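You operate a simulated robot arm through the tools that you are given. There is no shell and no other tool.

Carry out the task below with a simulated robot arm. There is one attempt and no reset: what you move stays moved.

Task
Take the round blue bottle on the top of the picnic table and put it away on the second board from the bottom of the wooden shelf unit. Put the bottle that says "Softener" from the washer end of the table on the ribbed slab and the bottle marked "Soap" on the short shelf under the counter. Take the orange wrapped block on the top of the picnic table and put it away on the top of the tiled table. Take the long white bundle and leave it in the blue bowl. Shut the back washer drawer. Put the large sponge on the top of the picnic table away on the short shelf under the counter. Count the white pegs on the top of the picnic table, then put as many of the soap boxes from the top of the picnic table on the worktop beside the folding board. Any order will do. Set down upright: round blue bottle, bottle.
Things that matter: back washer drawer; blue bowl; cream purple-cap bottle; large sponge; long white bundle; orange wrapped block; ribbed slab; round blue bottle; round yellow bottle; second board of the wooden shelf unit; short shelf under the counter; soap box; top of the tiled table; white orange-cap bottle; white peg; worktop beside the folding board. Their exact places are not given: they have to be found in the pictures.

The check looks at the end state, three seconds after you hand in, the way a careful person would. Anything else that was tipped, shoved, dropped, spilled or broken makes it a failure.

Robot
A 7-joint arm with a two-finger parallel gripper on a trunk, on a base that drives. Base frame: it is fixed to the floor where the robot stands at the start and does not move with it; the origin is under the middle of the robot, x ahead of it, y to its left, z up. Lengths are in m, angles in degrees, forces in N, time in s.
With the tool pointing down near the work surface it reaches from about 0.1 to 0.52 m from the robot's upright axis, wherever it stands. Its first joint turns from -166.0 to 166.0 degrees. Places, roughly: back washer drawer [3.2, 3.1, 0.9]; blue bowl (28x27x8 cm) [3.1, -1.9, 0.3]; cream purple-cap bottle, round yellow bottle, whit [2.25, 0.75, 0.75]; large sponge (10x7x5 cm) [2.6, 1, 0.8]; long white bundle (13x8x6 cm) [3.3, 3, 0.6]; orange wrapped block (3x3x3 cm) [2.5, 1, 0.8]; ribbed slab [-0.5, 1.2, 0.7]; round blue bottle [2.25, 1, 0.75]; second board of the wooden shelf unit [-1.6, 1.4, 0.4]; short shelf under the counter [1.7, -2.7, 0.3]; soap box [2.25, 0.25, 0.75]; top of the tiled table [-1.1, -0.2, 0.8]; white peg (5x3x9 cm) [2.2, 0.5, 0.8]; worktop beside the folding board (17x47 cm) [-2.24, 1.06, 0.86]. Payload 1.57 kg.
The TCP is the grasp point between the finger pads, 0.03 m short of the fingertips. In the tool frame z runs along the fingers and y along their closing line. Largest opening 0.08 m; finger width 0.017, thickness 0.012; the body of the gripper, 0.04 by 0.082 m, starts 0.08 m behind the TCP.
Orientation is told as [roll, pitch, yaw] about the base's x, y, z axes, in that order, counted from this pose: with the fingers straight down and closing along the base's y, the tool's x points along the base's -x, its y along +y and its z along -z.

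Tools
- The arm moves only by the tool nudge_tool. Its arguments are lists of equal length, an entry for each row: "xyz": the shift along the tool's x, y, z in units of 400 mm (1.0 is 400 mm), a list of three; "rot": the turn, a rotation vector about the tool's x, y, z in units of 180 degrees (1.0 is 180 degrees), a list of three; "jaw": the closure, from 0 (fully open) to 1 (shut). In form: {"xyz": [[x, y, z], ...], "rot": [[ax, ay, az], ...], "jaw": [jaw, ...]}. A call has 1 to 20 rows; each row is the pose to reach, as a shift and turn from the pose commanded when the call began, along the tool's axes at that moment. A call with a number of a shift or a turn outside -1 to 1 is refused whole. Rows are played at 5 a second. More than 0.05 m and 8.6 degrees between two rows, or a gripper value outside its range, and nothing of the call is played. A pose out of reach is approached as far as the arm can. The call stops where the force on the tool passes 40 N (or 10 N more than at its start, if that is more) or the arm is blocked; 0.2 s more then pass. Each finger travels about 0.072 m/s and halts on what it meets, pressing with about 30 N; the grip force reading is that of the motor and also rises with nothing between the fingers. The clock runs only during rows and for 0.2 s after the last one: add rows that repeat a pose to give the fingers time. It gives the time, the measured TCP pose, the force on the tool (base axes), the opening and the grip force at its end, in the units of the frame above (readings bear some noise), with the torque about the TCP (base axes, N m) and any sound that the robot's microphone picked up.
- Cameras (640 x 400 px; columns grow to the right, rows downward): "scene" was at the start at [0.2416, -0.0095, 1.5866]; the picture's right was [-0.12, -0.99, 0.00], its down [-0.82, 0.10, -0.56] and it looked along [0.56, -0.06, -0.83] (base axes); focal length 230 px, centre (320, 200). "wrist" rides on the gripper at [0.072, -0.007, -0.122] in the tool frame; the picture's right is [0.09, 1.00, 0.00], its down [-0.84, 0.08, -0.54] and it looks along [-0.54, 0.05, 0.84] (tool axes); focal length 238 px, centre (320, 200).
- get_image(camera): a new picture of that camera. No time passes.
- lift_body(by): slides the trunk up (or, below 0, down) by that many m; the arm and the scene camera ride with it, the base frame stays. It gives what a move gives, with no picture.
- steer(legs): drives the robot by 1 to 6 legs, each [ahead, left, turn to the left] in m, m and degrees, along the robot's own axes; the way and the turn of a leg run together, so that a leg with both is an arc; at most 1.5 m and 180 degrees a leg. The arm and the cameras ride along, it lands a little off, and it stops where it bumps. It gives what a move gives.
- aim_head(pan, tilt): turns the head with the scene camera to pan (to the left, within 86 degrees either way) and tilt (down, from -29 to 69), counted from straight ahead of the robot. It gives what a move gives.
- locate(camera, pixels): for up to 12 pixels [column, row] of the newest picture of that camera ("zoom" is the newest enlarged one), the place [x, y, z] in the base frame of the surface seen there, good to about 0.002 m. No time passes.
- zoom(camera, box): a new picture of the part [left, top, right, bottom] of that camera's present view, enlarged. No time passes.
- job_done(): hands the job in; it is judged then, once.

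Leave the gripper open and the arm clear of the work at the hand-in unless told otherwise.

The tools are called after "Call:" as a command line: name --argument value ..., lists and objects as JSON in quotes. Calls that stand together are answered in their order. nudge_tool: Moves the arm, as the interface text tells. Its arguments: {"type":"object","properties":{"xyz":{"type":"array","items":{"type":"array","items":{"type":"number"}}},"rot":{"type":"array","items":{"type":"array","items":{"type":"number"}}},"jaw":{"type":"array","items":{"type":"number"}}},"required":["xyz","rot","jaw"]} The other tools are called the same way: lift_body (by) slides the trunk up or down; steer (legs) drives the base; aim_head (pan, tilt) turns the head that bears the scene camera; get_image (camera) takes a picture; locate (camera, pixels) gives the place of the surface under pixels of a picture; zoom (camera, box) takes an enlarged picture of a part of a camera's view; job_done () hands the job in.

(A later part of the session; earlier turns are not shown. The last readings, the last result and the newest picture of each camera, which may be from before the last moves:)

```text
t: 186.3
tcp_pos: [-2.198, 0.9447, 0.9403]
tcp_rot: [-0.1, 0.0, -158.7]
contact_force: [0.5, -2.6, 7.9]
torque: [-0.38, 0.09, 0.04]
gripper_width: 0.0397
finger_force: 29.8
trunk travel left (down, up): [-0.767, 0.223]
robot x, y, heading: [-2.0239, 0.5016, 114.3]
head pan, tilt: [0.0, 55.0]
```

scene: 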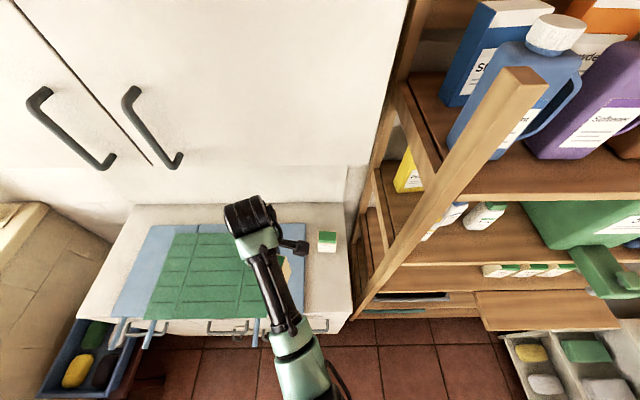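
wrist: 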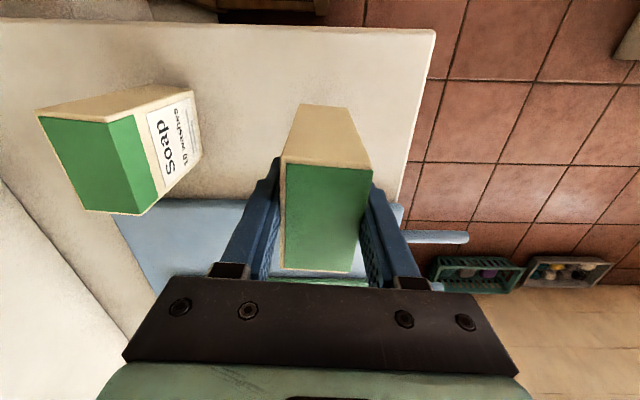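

Call:
nudge_tool --xyz '[[0, 0, 0], [0, 0, 0], [0, 0, 0], [0, 0, 0], [0, 0, -0.05], [0, 0, -0.15], [0, 0, -0.25], [0, 0, -0.3], [0, 0.08, -0.32]]' --rot '[[0, 0, 0], [0, 0, 0], [0, 0, 0], [0, 0, 0], [0, 0, 0], [0, 0, 0], [0, 0, 0], [0, 0, 0], [0, 0, 0]]' --jaw '[0.4, 0.2, 0, 0, 0, 0, 0, 0, 0]'

Call:
lift_body --by 0.215

Call:
get_image --camera "scene"

Call:
zoom --camera "scene" --box '[240, 180, 380, 330]'

```text
t: 188.3
tcp_pos: [-2.1846, 0.9154, 1.0679]
tcp_rot: [0.0, 0.0, -158.8]
contact_force: [0.3, -0.3, -0.4]
torque: [-0.01, 0.03, 0.02]
gripper_width: 0.0801
finger_force: 0.1
out of reach, approached as far as the arm can: row 7
trunk travel left (down, up): [-0.767, 0.223]
robot x, y, heading: [-2.0253, 0.5006, 114.7]
head pan, tilt: [0.0, 55.0]
```

```text
t: 190.6
tcp_pos: [-2.1857, 0.916, 1.2822]
tcp_rot: [0.1, 0.0, -158.9]
contact_force: [0.8, 0.4, 0.3]
torque: [0.02, -0.01, 0.02]
gripper_width: 0.0799
finger_force: 0.0
trunk travel left (down, up): [-0.982, 0.008]
robot x, y, heading: [-2.026, 0.4949, 114.3]
head pan, tilt: [0.0, 55.0]
```

```text
taken
```

scene: 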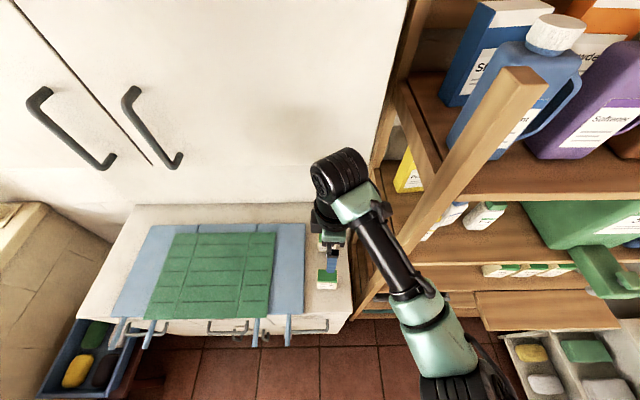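

```text
2.67 times, centred on (310, 255) of scene
```

zoom: 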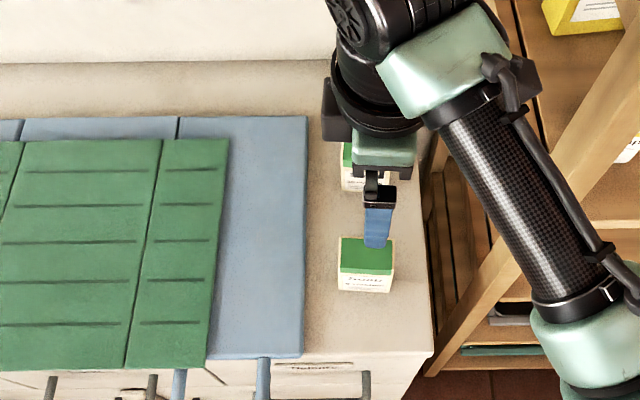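

Both soap boxes stand on the worktop beside the folding board. I drive back to the picnic table for the blue bottle.

Call:
steer --legs '[[0, 0, 120], [0, 0, 103.5], [0.55, 0.42, 0], [0.5, 0, 0], [0.5, 0, 0]]'

```text
t: 208.9
tcp_pos: [-0.0268, 0.1471, 1.2816]
tcp_rot: [-0.1, 0.0, 65.5]
contact_force: [0.4, 0.8, 1.1]
torque: [0.0, 0.02, -0.03]
gripper_width: 0.0798
finger_force: 0.1
trunk travel left (down, up): [-0.982, 0.008]
robot x, y, heading: [-0.4325, 0.3297, -21.2]
head pan, tilt: [0.0, 55.0]
```

Back east of the gap. I drive to (1.9, 1.35), in front of the washer beside the table end, facing about −45°.

Call:
steer --legs '[[0.9, 0.89, 0], [0.85, 0.85, 0], [0, 0, -24]]'

Call:
aim_head --pan 10 --tilt 55

Call:
get_image --camera "scene"

```text
t: 222.2
tcp_pos: [2.1205, 0.9848, 1.2813]
tcp_rot: [0.0, 0.0, 41.7]
contact_force: [-0.2, 0.8, -0.1]
torque: [-0.01, 0.0, -0.02]
gripper_width: 0.0799
finger_force: 0.1
trunk travel left (down, up): [-0.982, 0.008]
robot x, y, heading: [1.8238, 1.3199, -44.9]
head pan, tilt: [0.0, 55.0]
```

```text
t: 222.9
tcp_pos: [2.1204, 0.9838, 1.2815]
tcp_rot: [0.0, 0.1, 41.6]
contact_force: [0.3, -0.1, 0.1]
torque: [0.0, -0.01, 0.01]
gripper_width: 0.0798
finger_force: 0.2
trunk travel left (down, up): [-0.982, 0.008]
robot x, y, heading: [1.8242, 1.3184, -45.0]
head pan, tilt: [10.0, 55.0]
```

```text
taken
```

scene: 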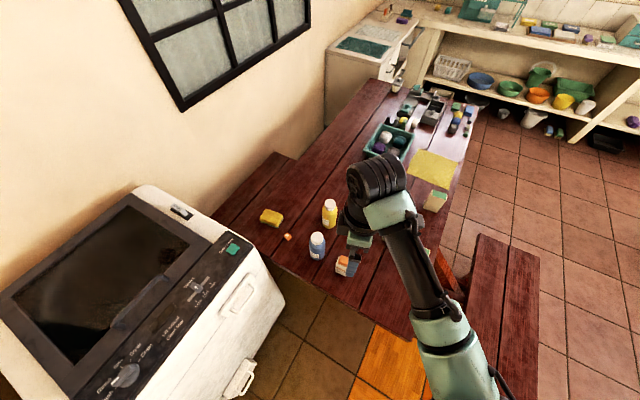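

I zoom in on the blue and yellow bottles, block and sponge to locate them accurately.

Call:
zoom --camera "scene" --box '[250, 190, 360, 280]'

Call:
locate --camera "zoom" --pixels '[[390, 268], [365, 262], [415, 268], [390, 245], [388, 285], [460, 75], [437, 75], [482, 75], [460, 58], [460, 95], [222, 270], [120, 155]]'

```text
4.44 times, centred on (305, 235) of scene
```

zoom: 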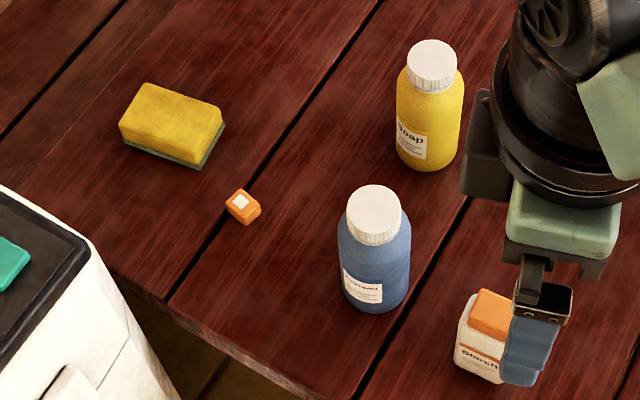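

```text
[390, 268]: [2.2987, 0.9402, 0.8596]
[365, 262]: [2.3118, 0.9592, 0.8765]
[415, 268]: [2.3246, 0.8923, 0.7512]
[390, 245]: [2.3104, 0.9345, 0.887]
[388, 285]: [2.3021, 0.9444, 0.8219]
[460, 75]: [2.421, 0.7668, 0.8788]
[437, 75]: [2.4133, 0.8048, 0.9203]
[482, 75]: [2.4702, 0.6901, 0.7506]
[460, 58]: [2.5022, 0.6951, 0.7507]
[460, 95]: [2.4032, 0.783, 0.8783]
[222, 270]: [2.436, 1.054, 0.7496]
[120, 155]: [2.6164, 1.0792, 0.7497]
```

I pick proper pixels on the caps.

Call:
locate --camera "zoom" --pixels '[[351, 205], [398, 205], [375, 188], [375, 222], [374, 206], [410, 62], [454, 62], [432, 44], [432, 80], [339, 240], [408, 240], [374, 310]]'

Call:
locate --camera "zoom" --pixels '[[227, 205], [243, 223], [259, 208], [242, 190], [240, 203], [122, 125], [195, 155], [220, 118], [148, 85], [340, 280], [408, 280], [374, 290]]'

```text
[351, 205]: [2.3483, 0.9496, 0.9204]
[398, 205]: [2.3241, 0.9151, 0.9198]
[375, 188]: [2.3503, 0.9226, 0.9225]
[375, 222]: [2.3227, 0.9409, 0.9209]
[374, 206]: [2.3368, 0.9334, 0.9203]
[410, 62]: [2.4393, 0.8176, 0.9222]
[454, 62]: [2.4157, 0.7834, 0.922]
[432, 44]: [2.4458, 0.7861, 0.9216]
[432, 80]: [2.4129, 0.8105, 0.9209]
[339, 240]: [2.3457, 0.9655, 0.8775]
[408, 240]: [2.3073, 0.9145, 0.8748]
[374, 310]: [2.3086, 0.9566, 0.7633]
```

```text
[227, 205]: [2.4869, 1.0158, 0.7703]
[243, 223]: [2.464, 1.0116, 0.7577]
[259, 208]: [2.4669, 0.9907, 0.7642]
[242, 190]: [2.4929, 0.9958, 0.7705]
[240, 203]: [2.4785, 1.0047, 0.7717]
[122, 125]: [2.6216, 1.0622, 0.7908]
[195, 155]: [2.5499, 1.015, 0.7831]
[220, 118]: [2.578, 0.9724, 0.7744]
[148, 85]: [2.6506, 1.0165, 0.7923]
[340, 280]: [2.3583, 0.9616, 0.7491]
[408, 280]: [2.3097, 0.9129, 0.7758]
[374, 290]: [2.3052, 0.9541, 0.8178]
```

Blue bottle: centre (2.336, 0.932), cap ⌀≈44 mm, top 0.922. I'll grip it by the cap with a horizontal tool (from the robot side). First I align the tool yaw with the line robot→bottle (−37°) and back off to 0.49 m from the axis.

Call:
nudge_tool --xyz '[[-0.024, -0.008, 0], [-0.048, -0.017, 0], [-0.072, -0.025, 0], [-0.097, -0.034, 0], [-0.121, -0.042, 0], [-0.145, -0.051, 0], [-0.169, -0.06, 0], [-0.194, -0.068, 0], [-0.218, -0.077, 0], [-0.242, -0.085, 0]]' --rot '[[0, 0, 0.0437], [0, 0, 0.0873], [0, 0, 0.131], [0, 0, 0.1747], [0, 0, 0.2184], [0, 0, 0.262], [0, 0, 0.3057], [0, 0, 0.3494], [0, 0, 0.393], [0, 0, 0.4367]]' --jaw '[0, 0, 0, 0, 0, 0, 0, 0, 0, 0]'

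Call:
nudge_tool --xyz '[[0, 0, 0], [0, 0, 0], [0, 0, 0], [0, 0, 0], [0, 0, 0], [0, 0, 0], [0, 0, 0], [0, 0, 0], [0, 0, 0], [0, 0, 0], [0, 0, 0]]' --rot '[[0, -0.0455, 0], [0, -0.091, 0], [0, -0.1365, 0], [0, -0.182, 0], [0, -0.2275, 0], [0, -0.273, 0], [0, -0.3185, 0], [0, -0.364, 0], [0, -0.4095, 0], [0, -0.455, 0], [0, -0.5, 0]]' --jaw '[0, 0, 0, 0, 0, 0, 0, 0, 0, 0, 0]'

Call:
get_image --camera "wrist"

Call:
get_image --camera "scene"

```text
t: 225.1
tcp_pos: [2.2153, 1.0228, 1.2811]
tcp_rot: [-0.2, 0.0, -37.1]
contact_force: [-0.1, 0.0, 0.3]
torque: [0.01, 0.0, 0.0]
gripper_width: 0.0799
finger_force: 0.0
trunk travel left (down, up): [-0.982, 0.008]
robot x, y, heading: [1.8276, 1.3175, -45.1]
head pan, tilt: [10.0, 55.0]
```

```text
t: 227.5
tcp_pos: [2.2152, 1.0228, 1.2819]
tcp_rot: [-162.3, -89.9, 125.3]
contact_force: [-0.4, -0.3, 0.4]
torque: [0.0, -0.02, 0.0]
gripper_width: 0.08
finger_force: 0.1
trunk travel left (down, up): [-0.982, 0.008]
robot x, y, heading: [1.8246, 1.3184, -45.3]
head pan, tilt: [10.0, 55.0]
```

```text
taken
```

wrist: 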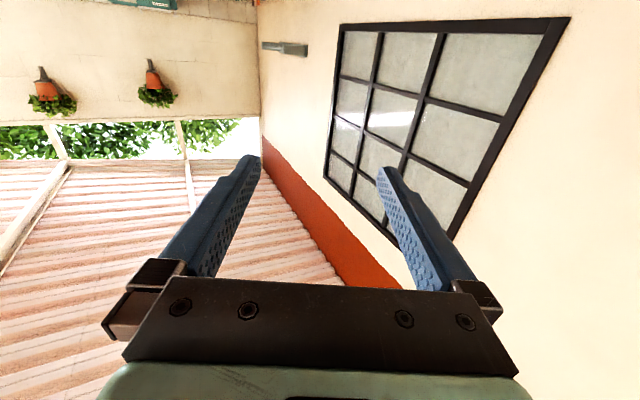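

```text
taken
```

scene: 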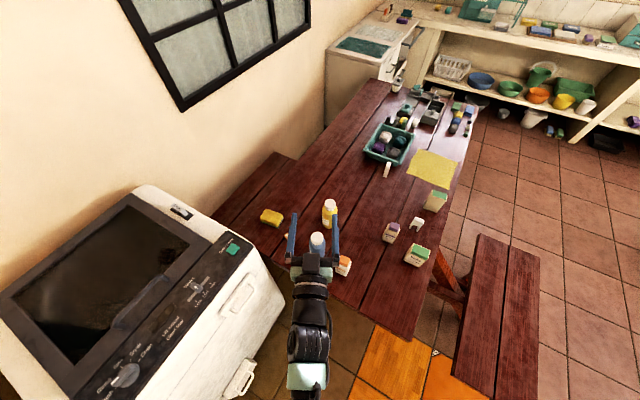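

The horizontal pose works. I lower the trunk 0.377 so the TCP is at cap height (z≈0.905).

Call:
lift_body --by -0.377

Call:
get_image --camera "scene"

Call:
zoom --camera "scene" --box '[240, 150, 400, 270]'

```text
t: 231.1
tcp_pos: [2.216, 1.0222, 0.9044]
tcp_rot: [-131.9, -89.9, 95.1]
contact_force: [-0.8, -0.7, 0.5]
torque: [0.03, -0.02, 0.0]
gripper_width: 0.0801
finger_force: 0.1
trunk travel left (down, up): [-0.605, 0.385]
robot x, y, heading: [1.8248, 1.3162, -45.2]
head pan, tilt: [10.0, 55.0]
```

```text
taken
```

scene: 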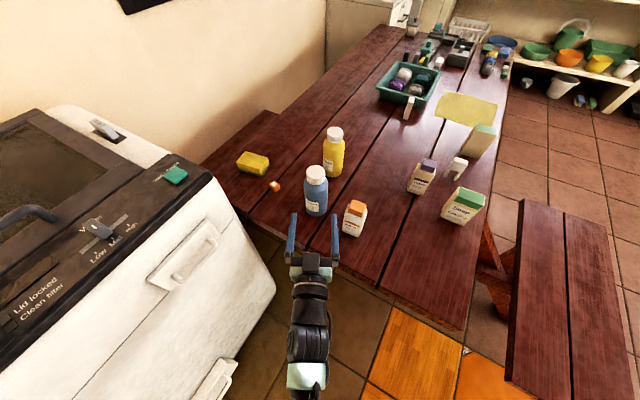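

```text
3.33 times, centred on (320, 210) of scene
```

zoom: 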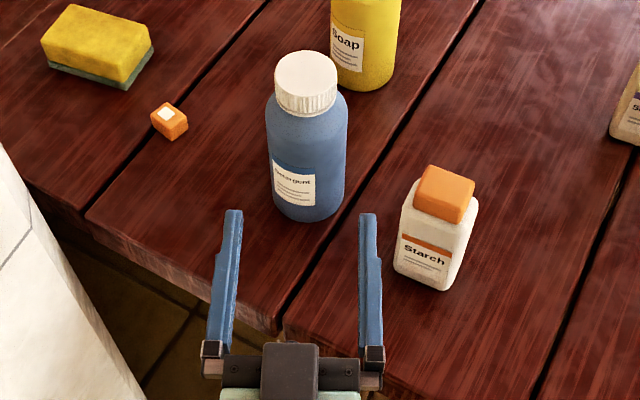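

Aligned with the cap. I advance 0.15 m along the tool axis, then close on the cap.

Call:
nudge_tool --xyz '[[0, 0, 0.09], [0, 0, 0.18], [0, 0, 0.27], [0, 0, 0.34], [0, 0, 0.375], [0, 0, 0.375]]' --rot '[[0, 0, 0], [0, 0, 0], [0, 0, 0], [0, 0, 0], [0, 0, 0], [0, 0, 0]]' --jaw '[0, 0, 0, 0, 0, 0]'

Call:
zoom --camera "scene" --box '[240, 130, 400, 250]'

```text
t: 232.5
tcp_pos: [2.3181, 0.9341, 0.9005]
tcp_rot: [-76.1, -88.5, 39.1]
contact_force: [0.2, -0.4, -0.1]
torque: [0.03, -0.02, -0.01]
gripper_width: 0.0799
finger_force: 0.1
out of reach, approached as far as the arm can: row 4, 5
trunk travel left (down, up): [-0.605, 0.385]
robot x, y, heading: [1.8242, 1.3169, -45.1]
head pan, tilt: [10.0, 55.0]
```

```text
3.33 times, centred on (320, 190) of scene
```

zoom: 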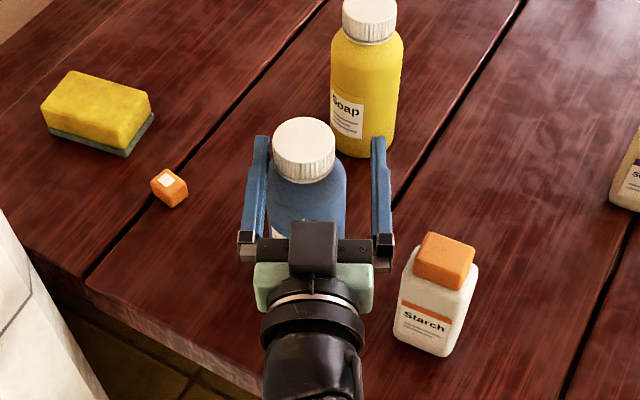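

The horizontal reach ended 16 mm short. I back off 0.12 m, drive the base 0.12 m closer, and redo the approach.

Call:
nudge_tool --xyz '[[0, 0, -0.1], [0, 0, -0.2], [0, 0, -0.3]]' --rot '[[0, 0, 0], [0, 0, 0], [0, 0, 0]]' --jaw '[0, 0, 0]'

Call:
steer --legs '[[0.105, 0.02, 0]]'

Call:
zoom --camera "scene" --box '[240, 130, 400, 250]'

```text
t: 233.3
tcp_pos: [2.2383, 1.0053, 0.9047]
tcp_rot: [-151.5, -89.9, 114.5]
contact_force: [1.1, 0.0, 0.2]
torque: [-0.01, -0.03, 0.01]
gripper_width: 0.0798
finger_force: 0.2
trunk travel left (down, up): [-0.605, 0.385]
robot x, y, heading: [1.822, 1.321, -45.5]
head pan, tilt: [10.0, 55.0]
```

```text
t: 234.5
tcp_pos: [2.3266, 0.946, 0.9038]
tcp_rot: [-71.1, -90.0, 34.2]
contact_force: [-0.4, -0.6, 0.4]
torque: [-0.01, 0.03, -0.05]
gripper_width: 0.0801
finger_force: 0.0
trunk travel left (down, up): [-0.605, 0.385]
robot x, y, heading: [1.917, 1.2621, -45.2]
head pan, tilt: [10.0, 55.0]
```

```text
3.33 times, centred on (320, 190) of scene
```

zoom: 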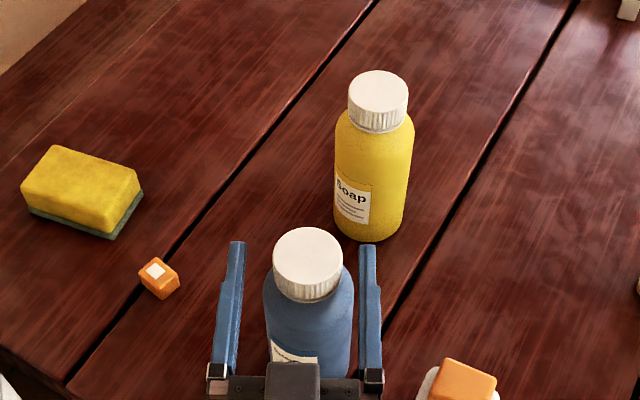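

The fingers are already around the cap without contact: bottle is 16 mm ahead and 5 mm to the right. I make that small correction and close.

Call:
nudge_tool --xyz '[[0, -0.013, 0.02], [0, -0.013, 0.04], [0, -0.013, 0.04]]' --rot '[[0, 0, 0], [0, 0, 0], [0, 0, 0]]' --jaw '[0, 0, 0]'

Call:
zoom --camera "scene" --box '[270, 170, 370, 260]'

```text
t: 235.3
tcp_pos: [2.3371, 0.9333, 0.9044]
tcp_rot: [-129.0, -90.0, 92.1]
contact_force: [-0.4, 0.2, 0.3]
torque: [0.0, -0.01, 0.0]
gripper_width: 0.0804
finger_force: 0.1
trunk travel left (down, up): [-0.605, 0.385]
robot x, y, heading: [1.9128, 1.2558, -45.0]
head pan, tilt: [10.0, 55.0]
```

```text
4.44 times, centred on (320, 215) of scene
```

zoom: 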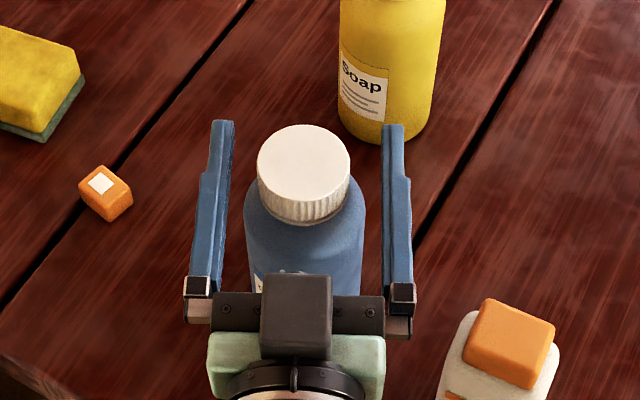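

Centred. Closing on the cap.

Call:
nudge_tool --xyz '[[0, 0, 0], [0, 0, 0], [0, 0, 0], [0, 0, 0], [0, 0, 0]]' --rot '[[0, 0, 0], [0, 0, 0], [0, 0, 0], [0, 0, 0], [0, 0, 0]]' --jaw '[0.2, 0.5, 1, 1, 1]'

Call:
zoom --camera "scene" --box '[270, 170, 370, 260]'

```text
t: 236.5
tcp_pos: [2.3368, 0.933, 0.9042]
tcp_rot: [-151.8, -90.0, 115.0]
contact_force: [1.1, 1.4, 0.2]
torque: [0.08, -0.06, 0.0]
gripper_width: 0.0449
finger_force: 29.8
trunk travel left (down, up): [-0.605, 0.385]
robot x, y, heading: [1.9113, 1.2596, -45.1]
head pan, tilt: [10.0, 55.0]
```

```text
4.44 times, centred on (320, 215) of scene
```

zoom: 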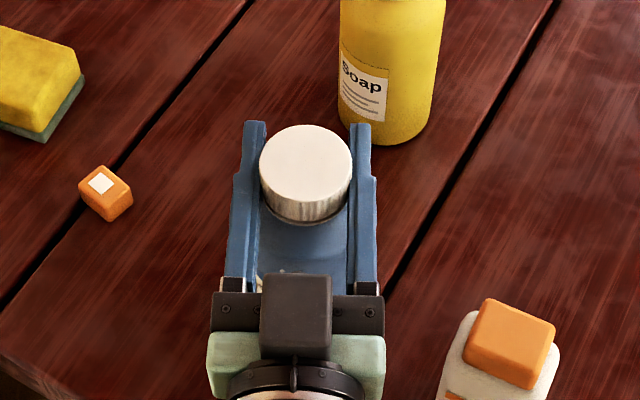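

Gripped (0.045). I lift the trunk 0.2 first and check it hangs upright.

Call:
lift_body --by 0.2

Call:
get_image --camera "scene"

Call:
get_image --camera "wrist"

```text
t: 238.7
tcp_pos: [2.3366, 0.9318, 1.1039]
tcp_rot: [-68.6, -89.9, 31.7]
contact_force: [0.4, -0.1, -4.1]
torque: [-0.03, -0.04, 0.01]
gripper_width: 0.0452
finger_force: 29.9
trunk travel left (down, up): [-0.805, 0.185]
robot x, y, heading: [1.914, 1.2562, -45.1]
head pan, tilt: [10.0, 55.0]
```

```text
taken
```

scene: 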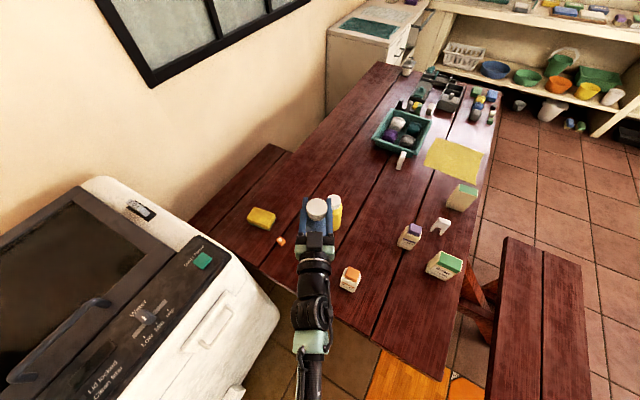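

```text
taken
```

wrist: 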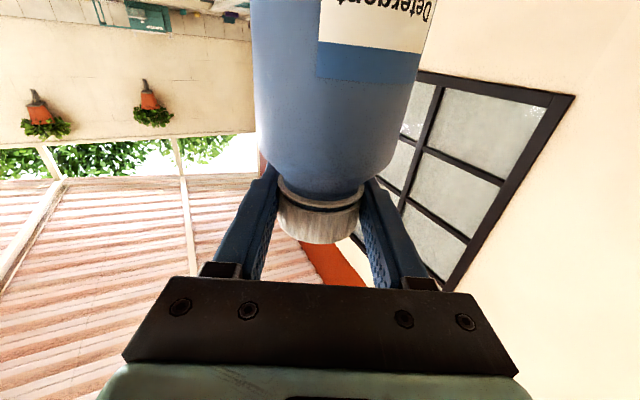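

The bottle hangs upright. I raise fully and drive back to the gap entrance, turning to face it.

Call:
lift_body --by 0.18

Call:
steer --legs '[[-0.485, -1.178, 0], [-0.485, -1.178, 0], [0, 0, -158]]'

Call:
aim_head --pan -20 --tilt 40

Call:
get_image --camera "scene"

```text
t: 240.7
tcp_pos: [2.3361, 0.9311, 1.284]
tcp_rot: [-68.6, -90.0, 31.7]
contact_force: [-0.3, 0.3, -4.8]
torque: [-0.02, -0.02, -0.02]
gripper_width: 0.0447
finger_force: 30.1
trunk travel left (down, up): [-0.985, 0.005]
robot x, y, heading: [1.9131, 1.2558, -45.2]
head pan, tilt: [10.0, 55.0]
```

```text
t: 259.5
tcp_pos: [-0.9477, 0.4127, 1.2841]
tcp_rot: [-81.8, -89.9, -112.0]
contact_force: [-0.5, 0.6, -4.2]
torque: [0.0, 0.04, 0.0]
gripper_width: 0.0444
finger_force: 30.1
trunk travel left (down, up): [-0.985, 0.005]
robot x, y, heading: [-0.4256, 0.2855, 158.2]
head pan, tilt: [10.0, 55.0]
```

```text
t: 260.4
tcp_pos: [-0.9475, 0.4136, 1.2842]
tcp_rot: [-55.7, -90.0, -138.2]
contact_force: [0.2, 0.5, -4.2]
torque: [-0.03, 0.02, -0.01]
gripper_width: 0.0444
finger_force: 30.3
trunk travel left (down, up): [-0.985, 0.005]
robot x, y, heading: [-0.4302, 0.2794, 158.0]
head pan, tilt: [-20.0, 40.0]
```

```text
taken
```

scene: 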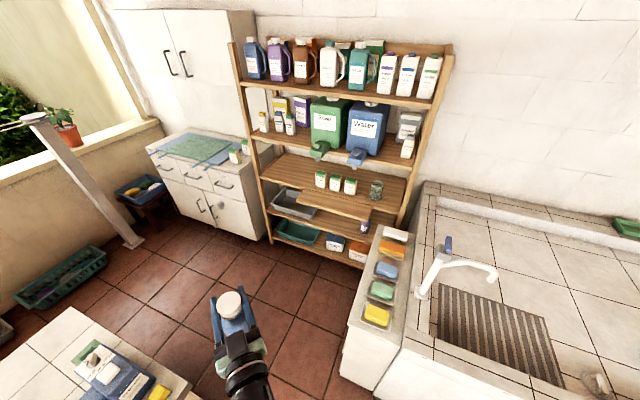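

I zoom on the shelf unit's lower boards.

Call:
zoom --camera "scene" --box '[245, 150, 415, 275]'

Call:
locate --camera "zoom" --pixels '[[95, 220], [300, 300], [440, 330], [430, 290], [350, 260], [400, 260], [270, 235], [460, 265], [200, 165], [420, 215], [480, 260], [330, 280]]'

```text
3.20 times, centred on (330, 212) of scene
```

zoom: 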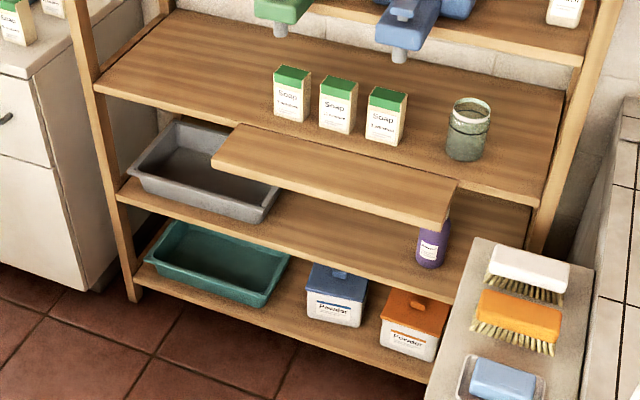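

```text
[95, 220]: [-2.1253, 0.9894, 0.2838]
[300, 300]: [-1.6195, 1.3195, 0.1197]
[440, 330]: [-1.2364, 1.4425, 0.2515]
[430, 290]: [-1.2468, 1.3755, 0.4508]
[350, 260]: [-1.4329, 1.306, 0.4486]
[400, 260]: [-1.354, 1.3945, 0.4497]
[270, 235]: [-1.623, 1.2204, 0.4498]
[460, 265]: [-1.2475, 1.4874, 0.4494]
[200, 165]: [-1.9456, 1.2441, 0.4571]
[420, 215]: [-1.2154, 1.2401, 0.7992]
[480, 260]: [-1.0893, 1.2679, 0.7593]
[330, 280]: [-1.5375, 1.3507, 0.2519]
```

Second board top z=0.4495; front edge runs (−1.623,1.220)→(−1.247,1.376); a ledge at z≈0.77–0.80 protrudes 0.14 in front. I'll set the bottle at about (−1.469, 1.371). I drive to a stand-off in front of it, facing the shelf (112°).

Call:
steer --legs '[[0.756, 0, 0], [0, 0, -45.6]]'

Call:
aim_head --pan 0 --tilt 45

Call:
get_image --camera "scene"

```text
t: 266.6
tcp_pos: [-1.4116, 1.0267, 1.284]
tcp_rot: [-50.6, -90.0, 171.9]
contact_force: [0.4, 0.5, -4.3]
torque: [0.03, -0.01, -0.01]
gripper_width: 0.0446
finger_force: 29.5
trunk travel left (down, up): [-0.985, 0.005]
robot x, y, heading: [-1.1415, 0.5641, 113.1]
head pan, tilt: [-20.0, 40.0]
```

```text
t: 267.5
tcp_pos: [-1.4119, 1.0261, 1.2837]
tcp_rot: [-22.1, -90.0, 143.2]
contact_force: [0.5, -0.5, -4.4]
torque: [0.0, 0.02, 0.01]
gripper_width: 0.0445
finger_force: 30.0
trunk travel left (down, up): [-0.985, 0.005]
robot x, y, heading: [-1.1386, 0.5614, 112.9]
head pan, tilt: [0.0, 45.0]
```

```text
taken
```

scene: 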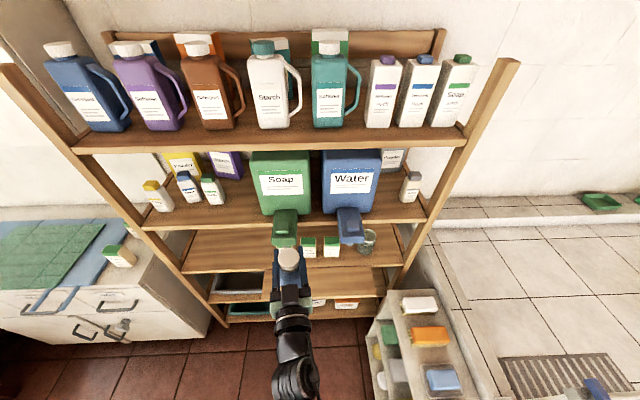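

I check the spigots' and ledge's positions before lowering the bottle in front of them.

Call:
locate --camera "scene" --pixels '[[285, 228], [348, 228], [285, 240], [348, 240], [360, 280], [330, 290], [240, 283], [300, 283], [380, 295], [225, 290]]'

Call:
zoom --camera "scene" --box '[190, 200, 430, 340]'

```text
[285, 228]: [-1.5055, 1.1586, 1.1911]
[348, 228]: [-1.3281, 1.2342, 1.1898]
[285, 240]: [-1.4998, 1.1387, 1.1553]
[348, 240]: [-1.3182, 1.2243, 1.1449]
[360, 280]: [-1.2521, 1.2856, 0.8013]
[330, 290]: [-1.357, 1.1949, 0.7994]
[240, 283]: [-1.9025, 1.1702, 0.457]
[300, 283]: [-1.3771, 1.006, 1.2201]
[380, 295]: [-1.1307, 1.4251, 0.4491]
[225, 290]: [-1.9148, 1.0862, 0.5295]
```

```text
2.67 times, centred on (310, 270) of scene
```

zoom: 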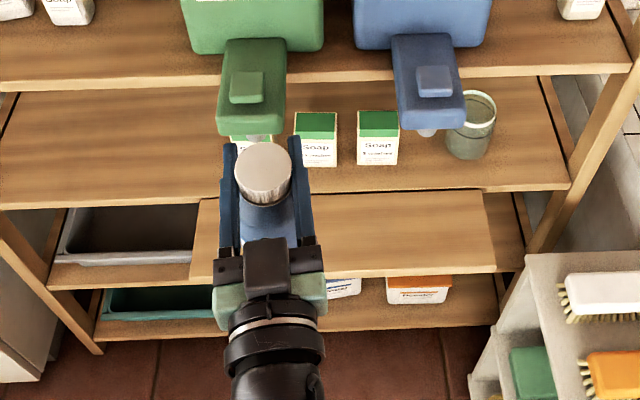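

Clearances ok (spigots at n≈−0.12; bottle at n≈−0.26). I lower the trunk 0.45 and look.

Call:
lift_body --by -0.45

Call:
get_image --camera "scene"

```text
refused: -0.45 is not a number from -0.4 to 0.4
```

```text
taken
```

scene: 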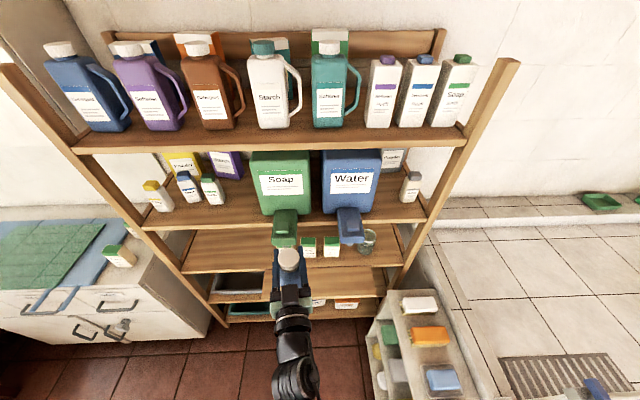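

The limit is 0.4 per call; I lower 0.4 first.

Call:
lift_body --by -0.4

Call:
get_image --camera "scene"

```text
t: 271.3
tcp_pos: [-1.4113, 1.025, 0.8845]
tcp_rot: [-30.4, -90.0, 151.6]
contact_force: [0.7, -0.3, -4.7]
torque: [0.0, 0.05, 0.04]
gripper_width: 0.0443
finger_force: 29.9
trunk travel left (down, up): [-0.585, 0.405]
robot x, y, heading: [-1.1428, 0.5648, 112.8]
head pan, tilt: [0.0, 45.0]
```

```text
taken
```

scene: 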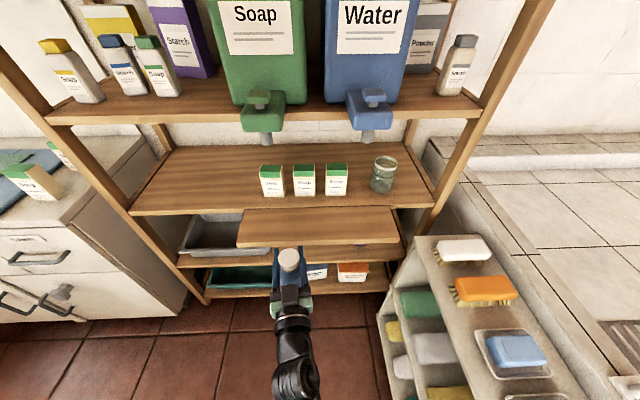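

Call:
lift_body --by -0.25

Call:
aim_head --pan 0 --tilt 35

Call:
get_image --camera "scene"

```text
t: 273.9
tcp_pos: [-1.4125, 1.0253, 0.6343]
tcp_rot: [-33.2, -90.0, 154.4]
contact_force: [0.0, -0.3, -4.1]
torque: [-0.02, 0.01, -0.02]
gripper_width: 0.0445
finger_force: 30.3
trunk travel left (down, up): [-0.335, 0.655]
robot x, y, heading: [-1.1384, 0.566, 112.8]
head pan, tilt: [0.0, 45.0]
```

```text
t: 274.6
tcp_pos: [-1.4112, 1.026, 0.6339]
tcp_rot: [-28.5, -90.1, 149.9]
contact_force: [-0.4, 0.3, -3.7]
torque: [0.01, 0.01, -0.03]
gripper_width: 0.0443
finger_force: 29.8
trunk travel left (down, up): [-0.335, 0.655]
robot x, y, heading: [-1.1331, 0.5657, 112.9]
head pan, tilt: [0.0, 35.0]
```

```text
taken
```

scene: 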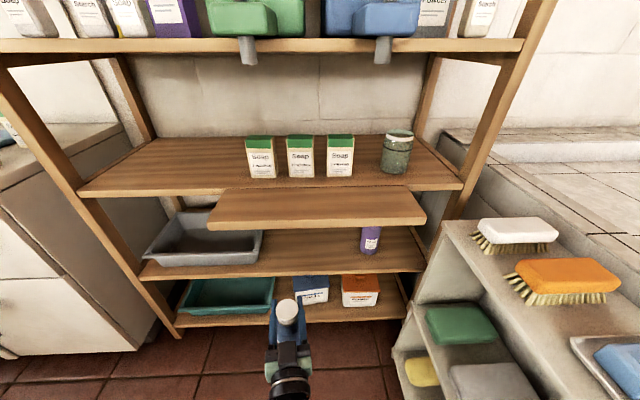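

Now I see the second board: gray tray left, purple bottle at (370,240), free space between. I locate these.

Call:
locate --camera "scene" --pixels '[[260, 262], [262, 240], [340, 262], [320, 245], [340, 240], [362, 250], [370, 235], [300, 270], [420, 268], [300, 228], [424, 222], [380, 250]]'

Call:
zoom --camera "scene" --box '[200, 170, 440, 320]'

```text
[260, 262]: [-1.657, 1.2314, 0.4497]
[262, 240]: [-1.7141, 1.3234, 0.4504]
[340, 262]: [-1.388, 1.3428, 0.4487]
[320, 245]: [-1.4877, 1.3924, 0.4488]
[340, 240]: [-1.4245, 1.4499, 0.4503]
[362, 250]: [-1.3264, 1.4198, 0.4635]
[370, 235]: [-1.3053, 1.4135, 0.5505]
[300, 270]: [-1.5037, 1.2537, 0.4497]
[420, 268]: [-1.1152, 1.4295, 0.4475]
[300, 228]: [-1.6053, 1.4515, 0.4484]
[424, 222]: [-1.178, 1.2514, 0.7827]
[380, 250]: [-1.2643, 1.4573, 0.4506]
```

```text
2.67 times, centred on (320, 245) of scene
```

zoom: 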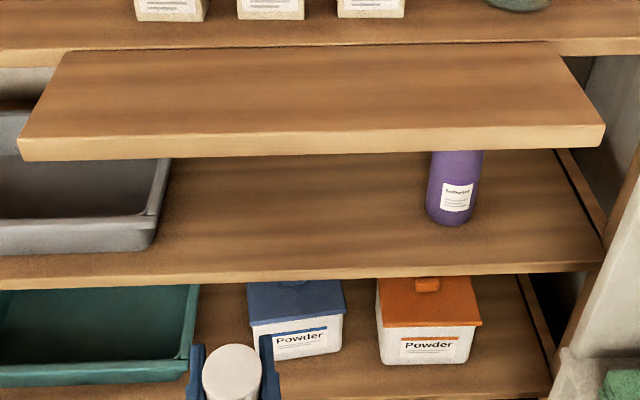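

Free space on the second board lies between the tray (e≈−0.03) and purple bottle (e≈0.34). I extend the arm 0.07 m, then drive straight in 0.28 m with the bottle 3 cm above the board.

Call:
nudge_tool --xyz '[[0, 0, 0.06], [0, 0, 0.12], [0, 0, 0.175], [0, 0, 0.175]]' --rot '[[0, 0, 0], [0, 0, 0], [0, 0, 0], [0, 0, 0]]' --jaw '[1, 1, 1, 1]'

Call:
steer --legs '[[0.14, 0, 0]]'

Call:
get_image --camera "scene"

```text
t: 275.6
tcp_pos: [-1.4478, 1.0859, 0.6336]
tcp_rot: [-49.3, -89.9, 170.7]
contact_force: [-0.4, -0.7, -4.2]
torque: [0.03, 0.01, -0.01]
gripper_width: 0.0442
finger_force: 30.4
trunk travel left (down, up): [-0.335, 0.655]
robot x, y, heading: [-1.1403, 0.567, 113.1]
head pan, tilt: [0.0, 35.0]
```

```text
t: 276.9
tcp_pos: [-1.503, 1.2148, 0.6336]
tcp_rot: [-24.2, -89.9, 145.4]
contact_force: [1.0, 0.1, -3.8]
torque: [-0.01, -0.01, -0.01]
gripper_width: 0.0444
finger_force: 29.4
trunk travel left (down, up): [-0.335, 0.655]
robot x, y, heading: [-1.1931, 0.6937, 113.4]
head pan, tilt: [0.0, 35.0]
```

```text
taken
```

scene: 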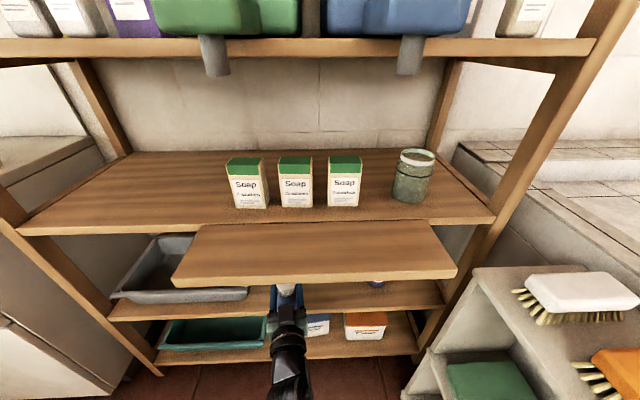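

Going under the ledge cleanly. I drive ahead 0.135 more.

Call:
steer --legs '[[0.135, 0, 0]]'

Call:
get_image --camera "scene"

Call:
get_image --camera "wrist"

```text
t: 278.2
tcp_pos: [-1.5548, 1.3389, 0.6345]
tcp_rot: [-20.1, -89.9, 141.2]
contact_force: [-0.6, 0.6, -4.7]
torque: [-0.02, -0.01, 0.02]
gripper_width: 0.0445
finger_force: 29.8
trunk travel left (down, up): [-0.335, 0.655]
robot x, y, heading: [-1.2474, 0.8144, 112.7]
head pan, tilt: [0.0, 35.0]
```

```text
taken
```

scene: 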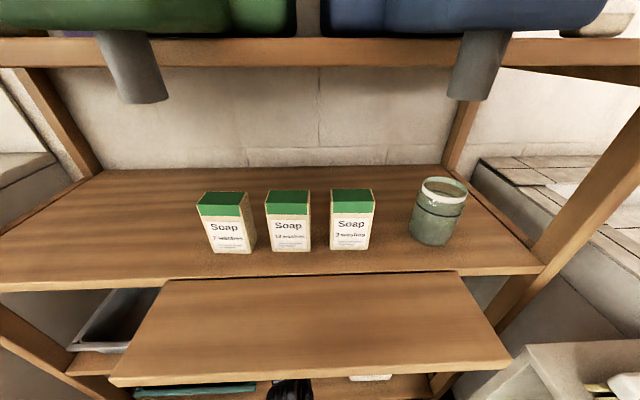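

```text
taken
```

wrist: 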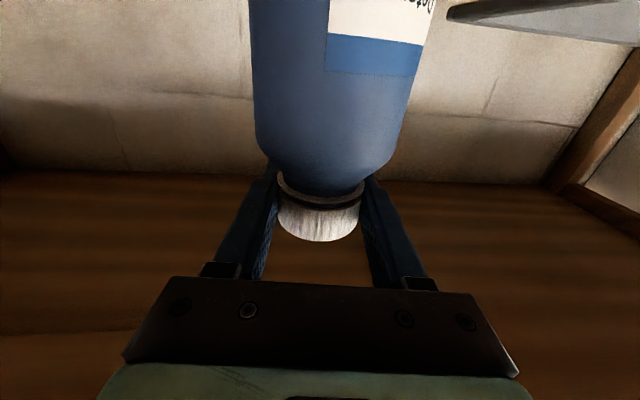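

The bottle is at e≈0.108, n≈0.084 on the board. I lower it with the tool's +x (down) 0.029 m and read the force.

Call:
nudge_tool --xyz '[[0.03, 0, 0], [0.06, 0, 0], [0.07, 0, 0], [0.073, 0, 0], [0.073, 0, 0]]' --rot '[[0, 0, 0], [0, 0, 0], [0, 0, 0], [0, 0, 0], [0, 0, 0]]' --jaw '[1, 1, 1, 1, 1]'

```text
t: 279.4
tcp_pos: [-1.5543, 1.3392, 0.6065]
tcp_rot: [-159.7, -89.8, -79.3]
contact_force: [0.4, 0.9, 4.8]
torque: [0.0, -0.06, -0.03]
gripper_width: 0.0445
finger_force: 29.7
out of reach, approached as far as the arm can: row 1
trunk travel left (down, up): [-0.335, 0.655]
robot x, y, heading: [-1.2474, 0.8169, 112.9]
head pan, tilt: [0.0, 35.0]
```

Contact made (force +9 N change). I open the gripper.

Call:
nudge_tool --xyz '[[-0.002, 0, 0], [-0.002, 0, 0], [-0.002, 0, 0], [-0.002, 0, 0], [-0.002, 0, 0]]' --rot '[[0, 0, 0], [0, 0, 0], [0, 0, 0], [0, 0, 0], [0, 0, 0]]' --jaw '[0.4, 0.2, 0, 0, 0]'

Call:
get_image --camera "wrist"

```text
t: 280.6
tcp_pos: [-1.554, 1.3379, 0.6047]
tcp_rot: [-38.2, -90.0, 159.3]
contact_force: [-0.6, 0.8, 0.5]
torque: [0.03, -0.01, 0.0]
gripper_width: 0.0801
finger_force: 0.0
trunk travel left (down, up): [-0.335, 0.655]
robot x, y, heading: [-1.243, 0.8154, 113.1]
head pan, tilt: [0.0, 35.0]
```

```text
taken
```

wrist: 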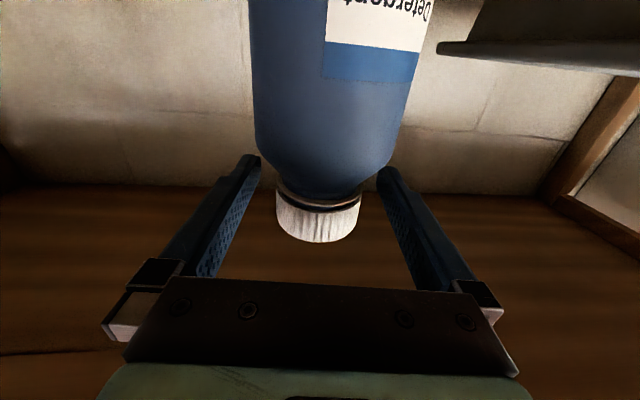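

Released and standing. I back the tool off 0.09 m along its axis, then drive back 0.35 m.

Call:
nudge_tool --xyz '[[0, 0, -0.06], [0, 0, -0.12], [0, 0, -0.18], [0, 0, -0.225]]' --rot '[[0, 0, 0], [0, 0, 0], [0, 0, 0], [0, 0, 0]]' --jaw '[0, 0, 0, 0]'

Call:
steer --legs '[[-0.35, 0, 0]]'

Call:
get_image --camera "scene"

```text
t: 281.6
tcp_pos: [-1.5073, 1.2611, 0.607]
tcp_rot: [-56.9, -89.9, 178.1]
contact_force: [-0.1, 0.5, 0.3]
torque: [-0.04, 0.0, 0.02]
gripper_width: 0.0801
finger_force: 0.0
trunk travel left (down, up): [-0.335, 0.655]
robot x, y, heading: [-1.249, 0.8212, 113.0]
head pan, tilt: [0.0, 35.0]
```

```text
t: 283.9
tcp_pos: [-1.3734, 0.9434, 0.6057]
tcp_rot: [-35.5, -89.8, 156.7]
contact_force: [-1.6, 0.1, -0.1]
torque: [0.0, -0.01, 0.0]
gripper_width: 0.0798
finger_force: 0.1
trunk travel left (down, up): [-0.335, 0.655]
robot x, y, heading: [-1.1116, 0.4986, 113.0]
head pan, tilt: [0.0, 35.0]
```

```text
taken
```

scene: 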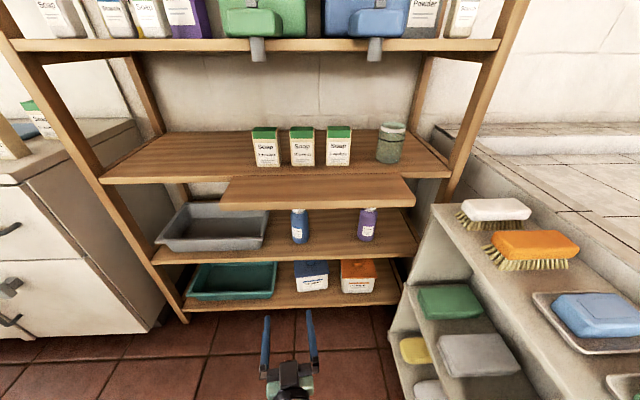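

The blue bottle stands upright on the second board. I raise the trunk fully, turn east and pass the gap again.

Call:
lift_body --by 0.4

Call:
lift_body --by 0.25

Call:
steer --legs '[[0, 0, -136], [0.17, 0.06, 0], [0.533, 0, 0]]'

```text
t: 287.7
tcp_pos: [-1.3749, 0.9442, 1.0065]
tcp_rot: [-32.7, -89.9, 153.8]
contact_force: [0.8, -0.2, 0.3]
torque: [0.01, -0.01, -0.02]
gripper_width: 0.08
finger_force: 0.0
trunk travel left (down, up): [-0.735, 0.255]
robot x, y, heading: [-1.112, 0.4979, 113.2]
head pan, tilt: [0.0, 35.0]
```

```text
t: 290.3
tcp_pos: [-1.3732, 0.9447, 1.2581]
tcp_rot: [-31.9, -89.9, 153.4]
contact_force: [0.1, -0.4, 0.3]
torque: [0.01, 0.0, 0.01]
gripper_width: 0.08
finger_force: 0.0
trunk travel left (down, up): [-0.985, 0.005]
robot x, y, heading: [-1.1134, 0.4973, 113.1]
head pan, tilt: [0.0, 35.0]
```

```text
t: 300.1
tcp_pos: [0.0561, 0.1616, 1.2563]
tcp_rot: [-61.2, -89.9, 47.0]
contact_force: [1.1, -0.1, -0.2]
torque: [-0.01, 0.0, -0.02]
gripper_width: 0.08
finger_force: 0.1
trunk travel left (down, up): [-0.985, 0.005]
robot x, y, heading: [-0.4409, 0.2916, -22.3]
head pan, tilt: [0.0, 35.0]
```

Next the yellow Soap bottle. I drive back to the washer end of the table.

Call:
steer --legs '[[0.82, 0.88, 0], [0.82, 0.88, 0], [0, 0, -28.7]]'

Call:
aim_head --pan 10 --tilt 50

Call:
get_image --camera "scene"

```text
t: 313.3
tcp_pos: [2.1123, 0.9275, 1.2565]
tcp_rot: [-38.1, -89.9, -4.8]
contact_force: [0.2, 0.2, -0.2]
torque: [-0.01, 0.02, -0.01]
gripper_width: 0.0801
finger_force: 0.0
trunk travel left (down, up): [-0.985, 0.005]
robot x, y, heading: [1.7437, 1.2811, -51.3]
head pan, tilt: [0.0, 35.0]
```

```text
t: 314.0
tcp_pos: [2.1131, 0.9261, 1.2569]
tcp_rot: [-35.1, -90.0, -7.9]
contact_force: [-0.3, -0.3, -0.2]
torque: [0.01, 0.01, -0.01]
gripper_width: 0.08
finger_force: 0.0
trunk travel left (down, up): [-0.985, 0.005]
robot x, y, heading: [1.7394, 1.2809, -51.0]
head pan, tilt: [10.0, 50.0]
```

```text
taken
```

scene: 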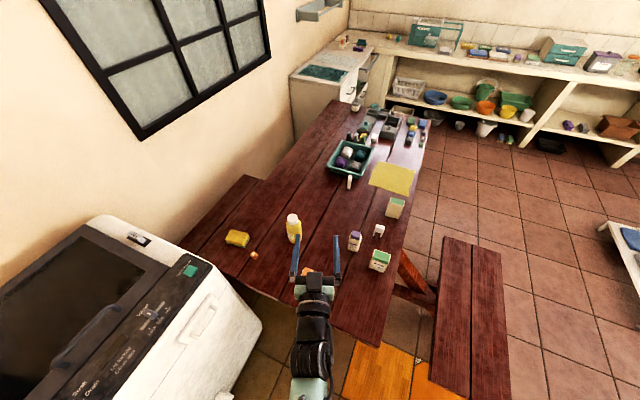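

Starch lies 10 cm right of the planned approach line. I drive the base by (0.243, −0.058) so the gripper ends 10 cm short of the yellow bottle.

Call:
steer --legs '[[0.198, 0.152, 0]]'

Call:
get_image --camera "scene"

Call:
zoom --camera "scene" --box '[220, 190, 380, 310]'

```text
t: 315.9
tcp_pos: [2.3541, 0.8664, 1.2576]
tcp_rot: [-67.5, -90.0, 24.5]
contact_force: [0.0, -0.4, 0.3]
torque: [0.01, 0.03, -0.02]
gripper_width: 0.08
finger_force: 0.1
trunk travel left (down, up): [-0.985, 0.005]
robot x, y, heading: [1.986, 1.223, -51.1]
head pan, tilt: [10.0, 50.0]
```

```text
taken
```

scene: 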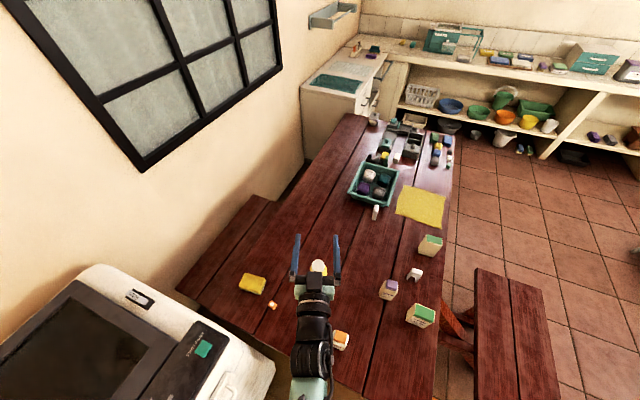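

```text
3.33 times, centred on (300, 250) of scene
```

zoom: 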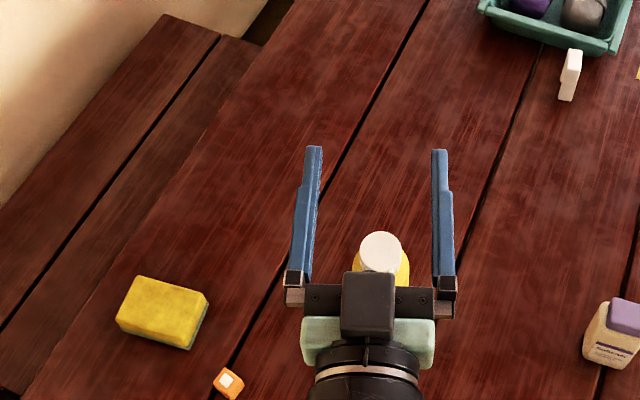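

The gripper straddles the line to the yellow cap. I lower 0.25 and check the clearance to the Starch bottle.

Call:
lift_body --by -0.25

Call:
get_image --camera "scene"

Call:
zoom --camera "scene" --box '[240, 200, 400, 320]'

```text
t: 318.4
tcp_pos: [2.3561, 0.8675, 1.0063]
tcp_rot: [-40.8, -89.9, -2.3]
contact_force: [-0.1, -0.1, 0.7]
torque: [-0.02, 0.0, -0.01]
gripper_width: 0.0798
finger_force: 0.0
trunk travel left (down, up): [-0.735, 0.255]
robot x, y, heading: [1.9838, 1.2254, -51.1]
head pan, tilt: [10.0, 50.0]
```

```text
taken
```

scene: 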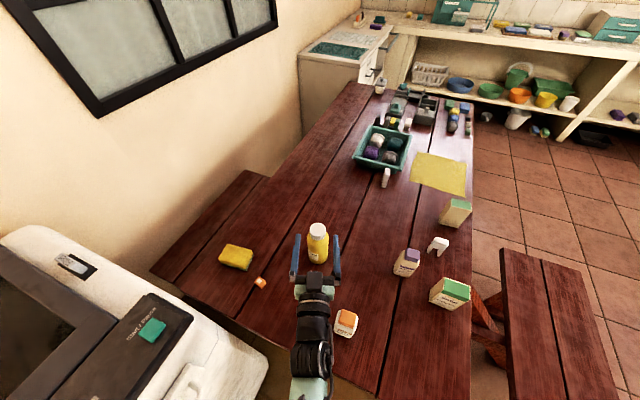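

```text
3.33 times, centred on (320, 260) of scene
```

zoom: 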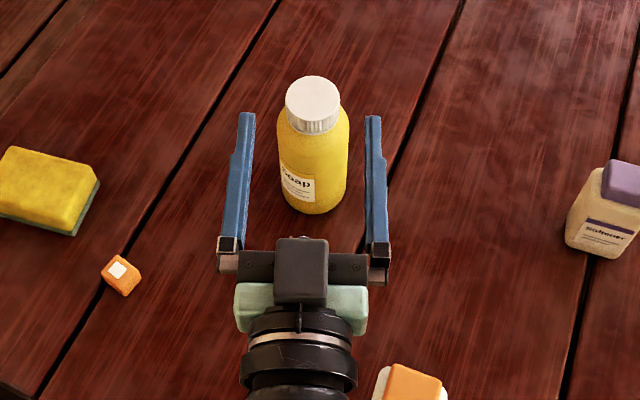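

I notice something whitish near the far tray; I zoom there to double check the white-peg count.

Call:
zoom --camera "scene" --box '[345, 80, 475, 200]'

```text
3.33 times, centred on (410, 140) of scene
```

zoom: 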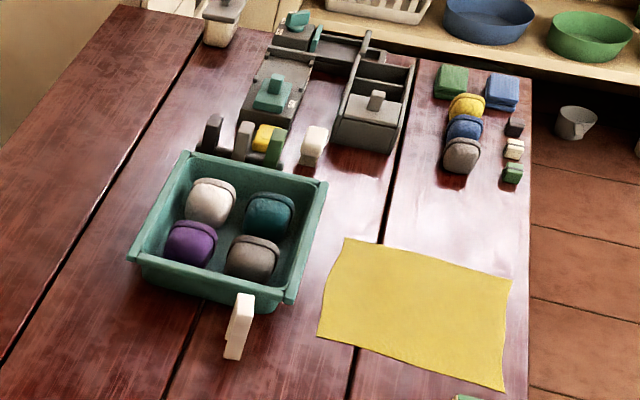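

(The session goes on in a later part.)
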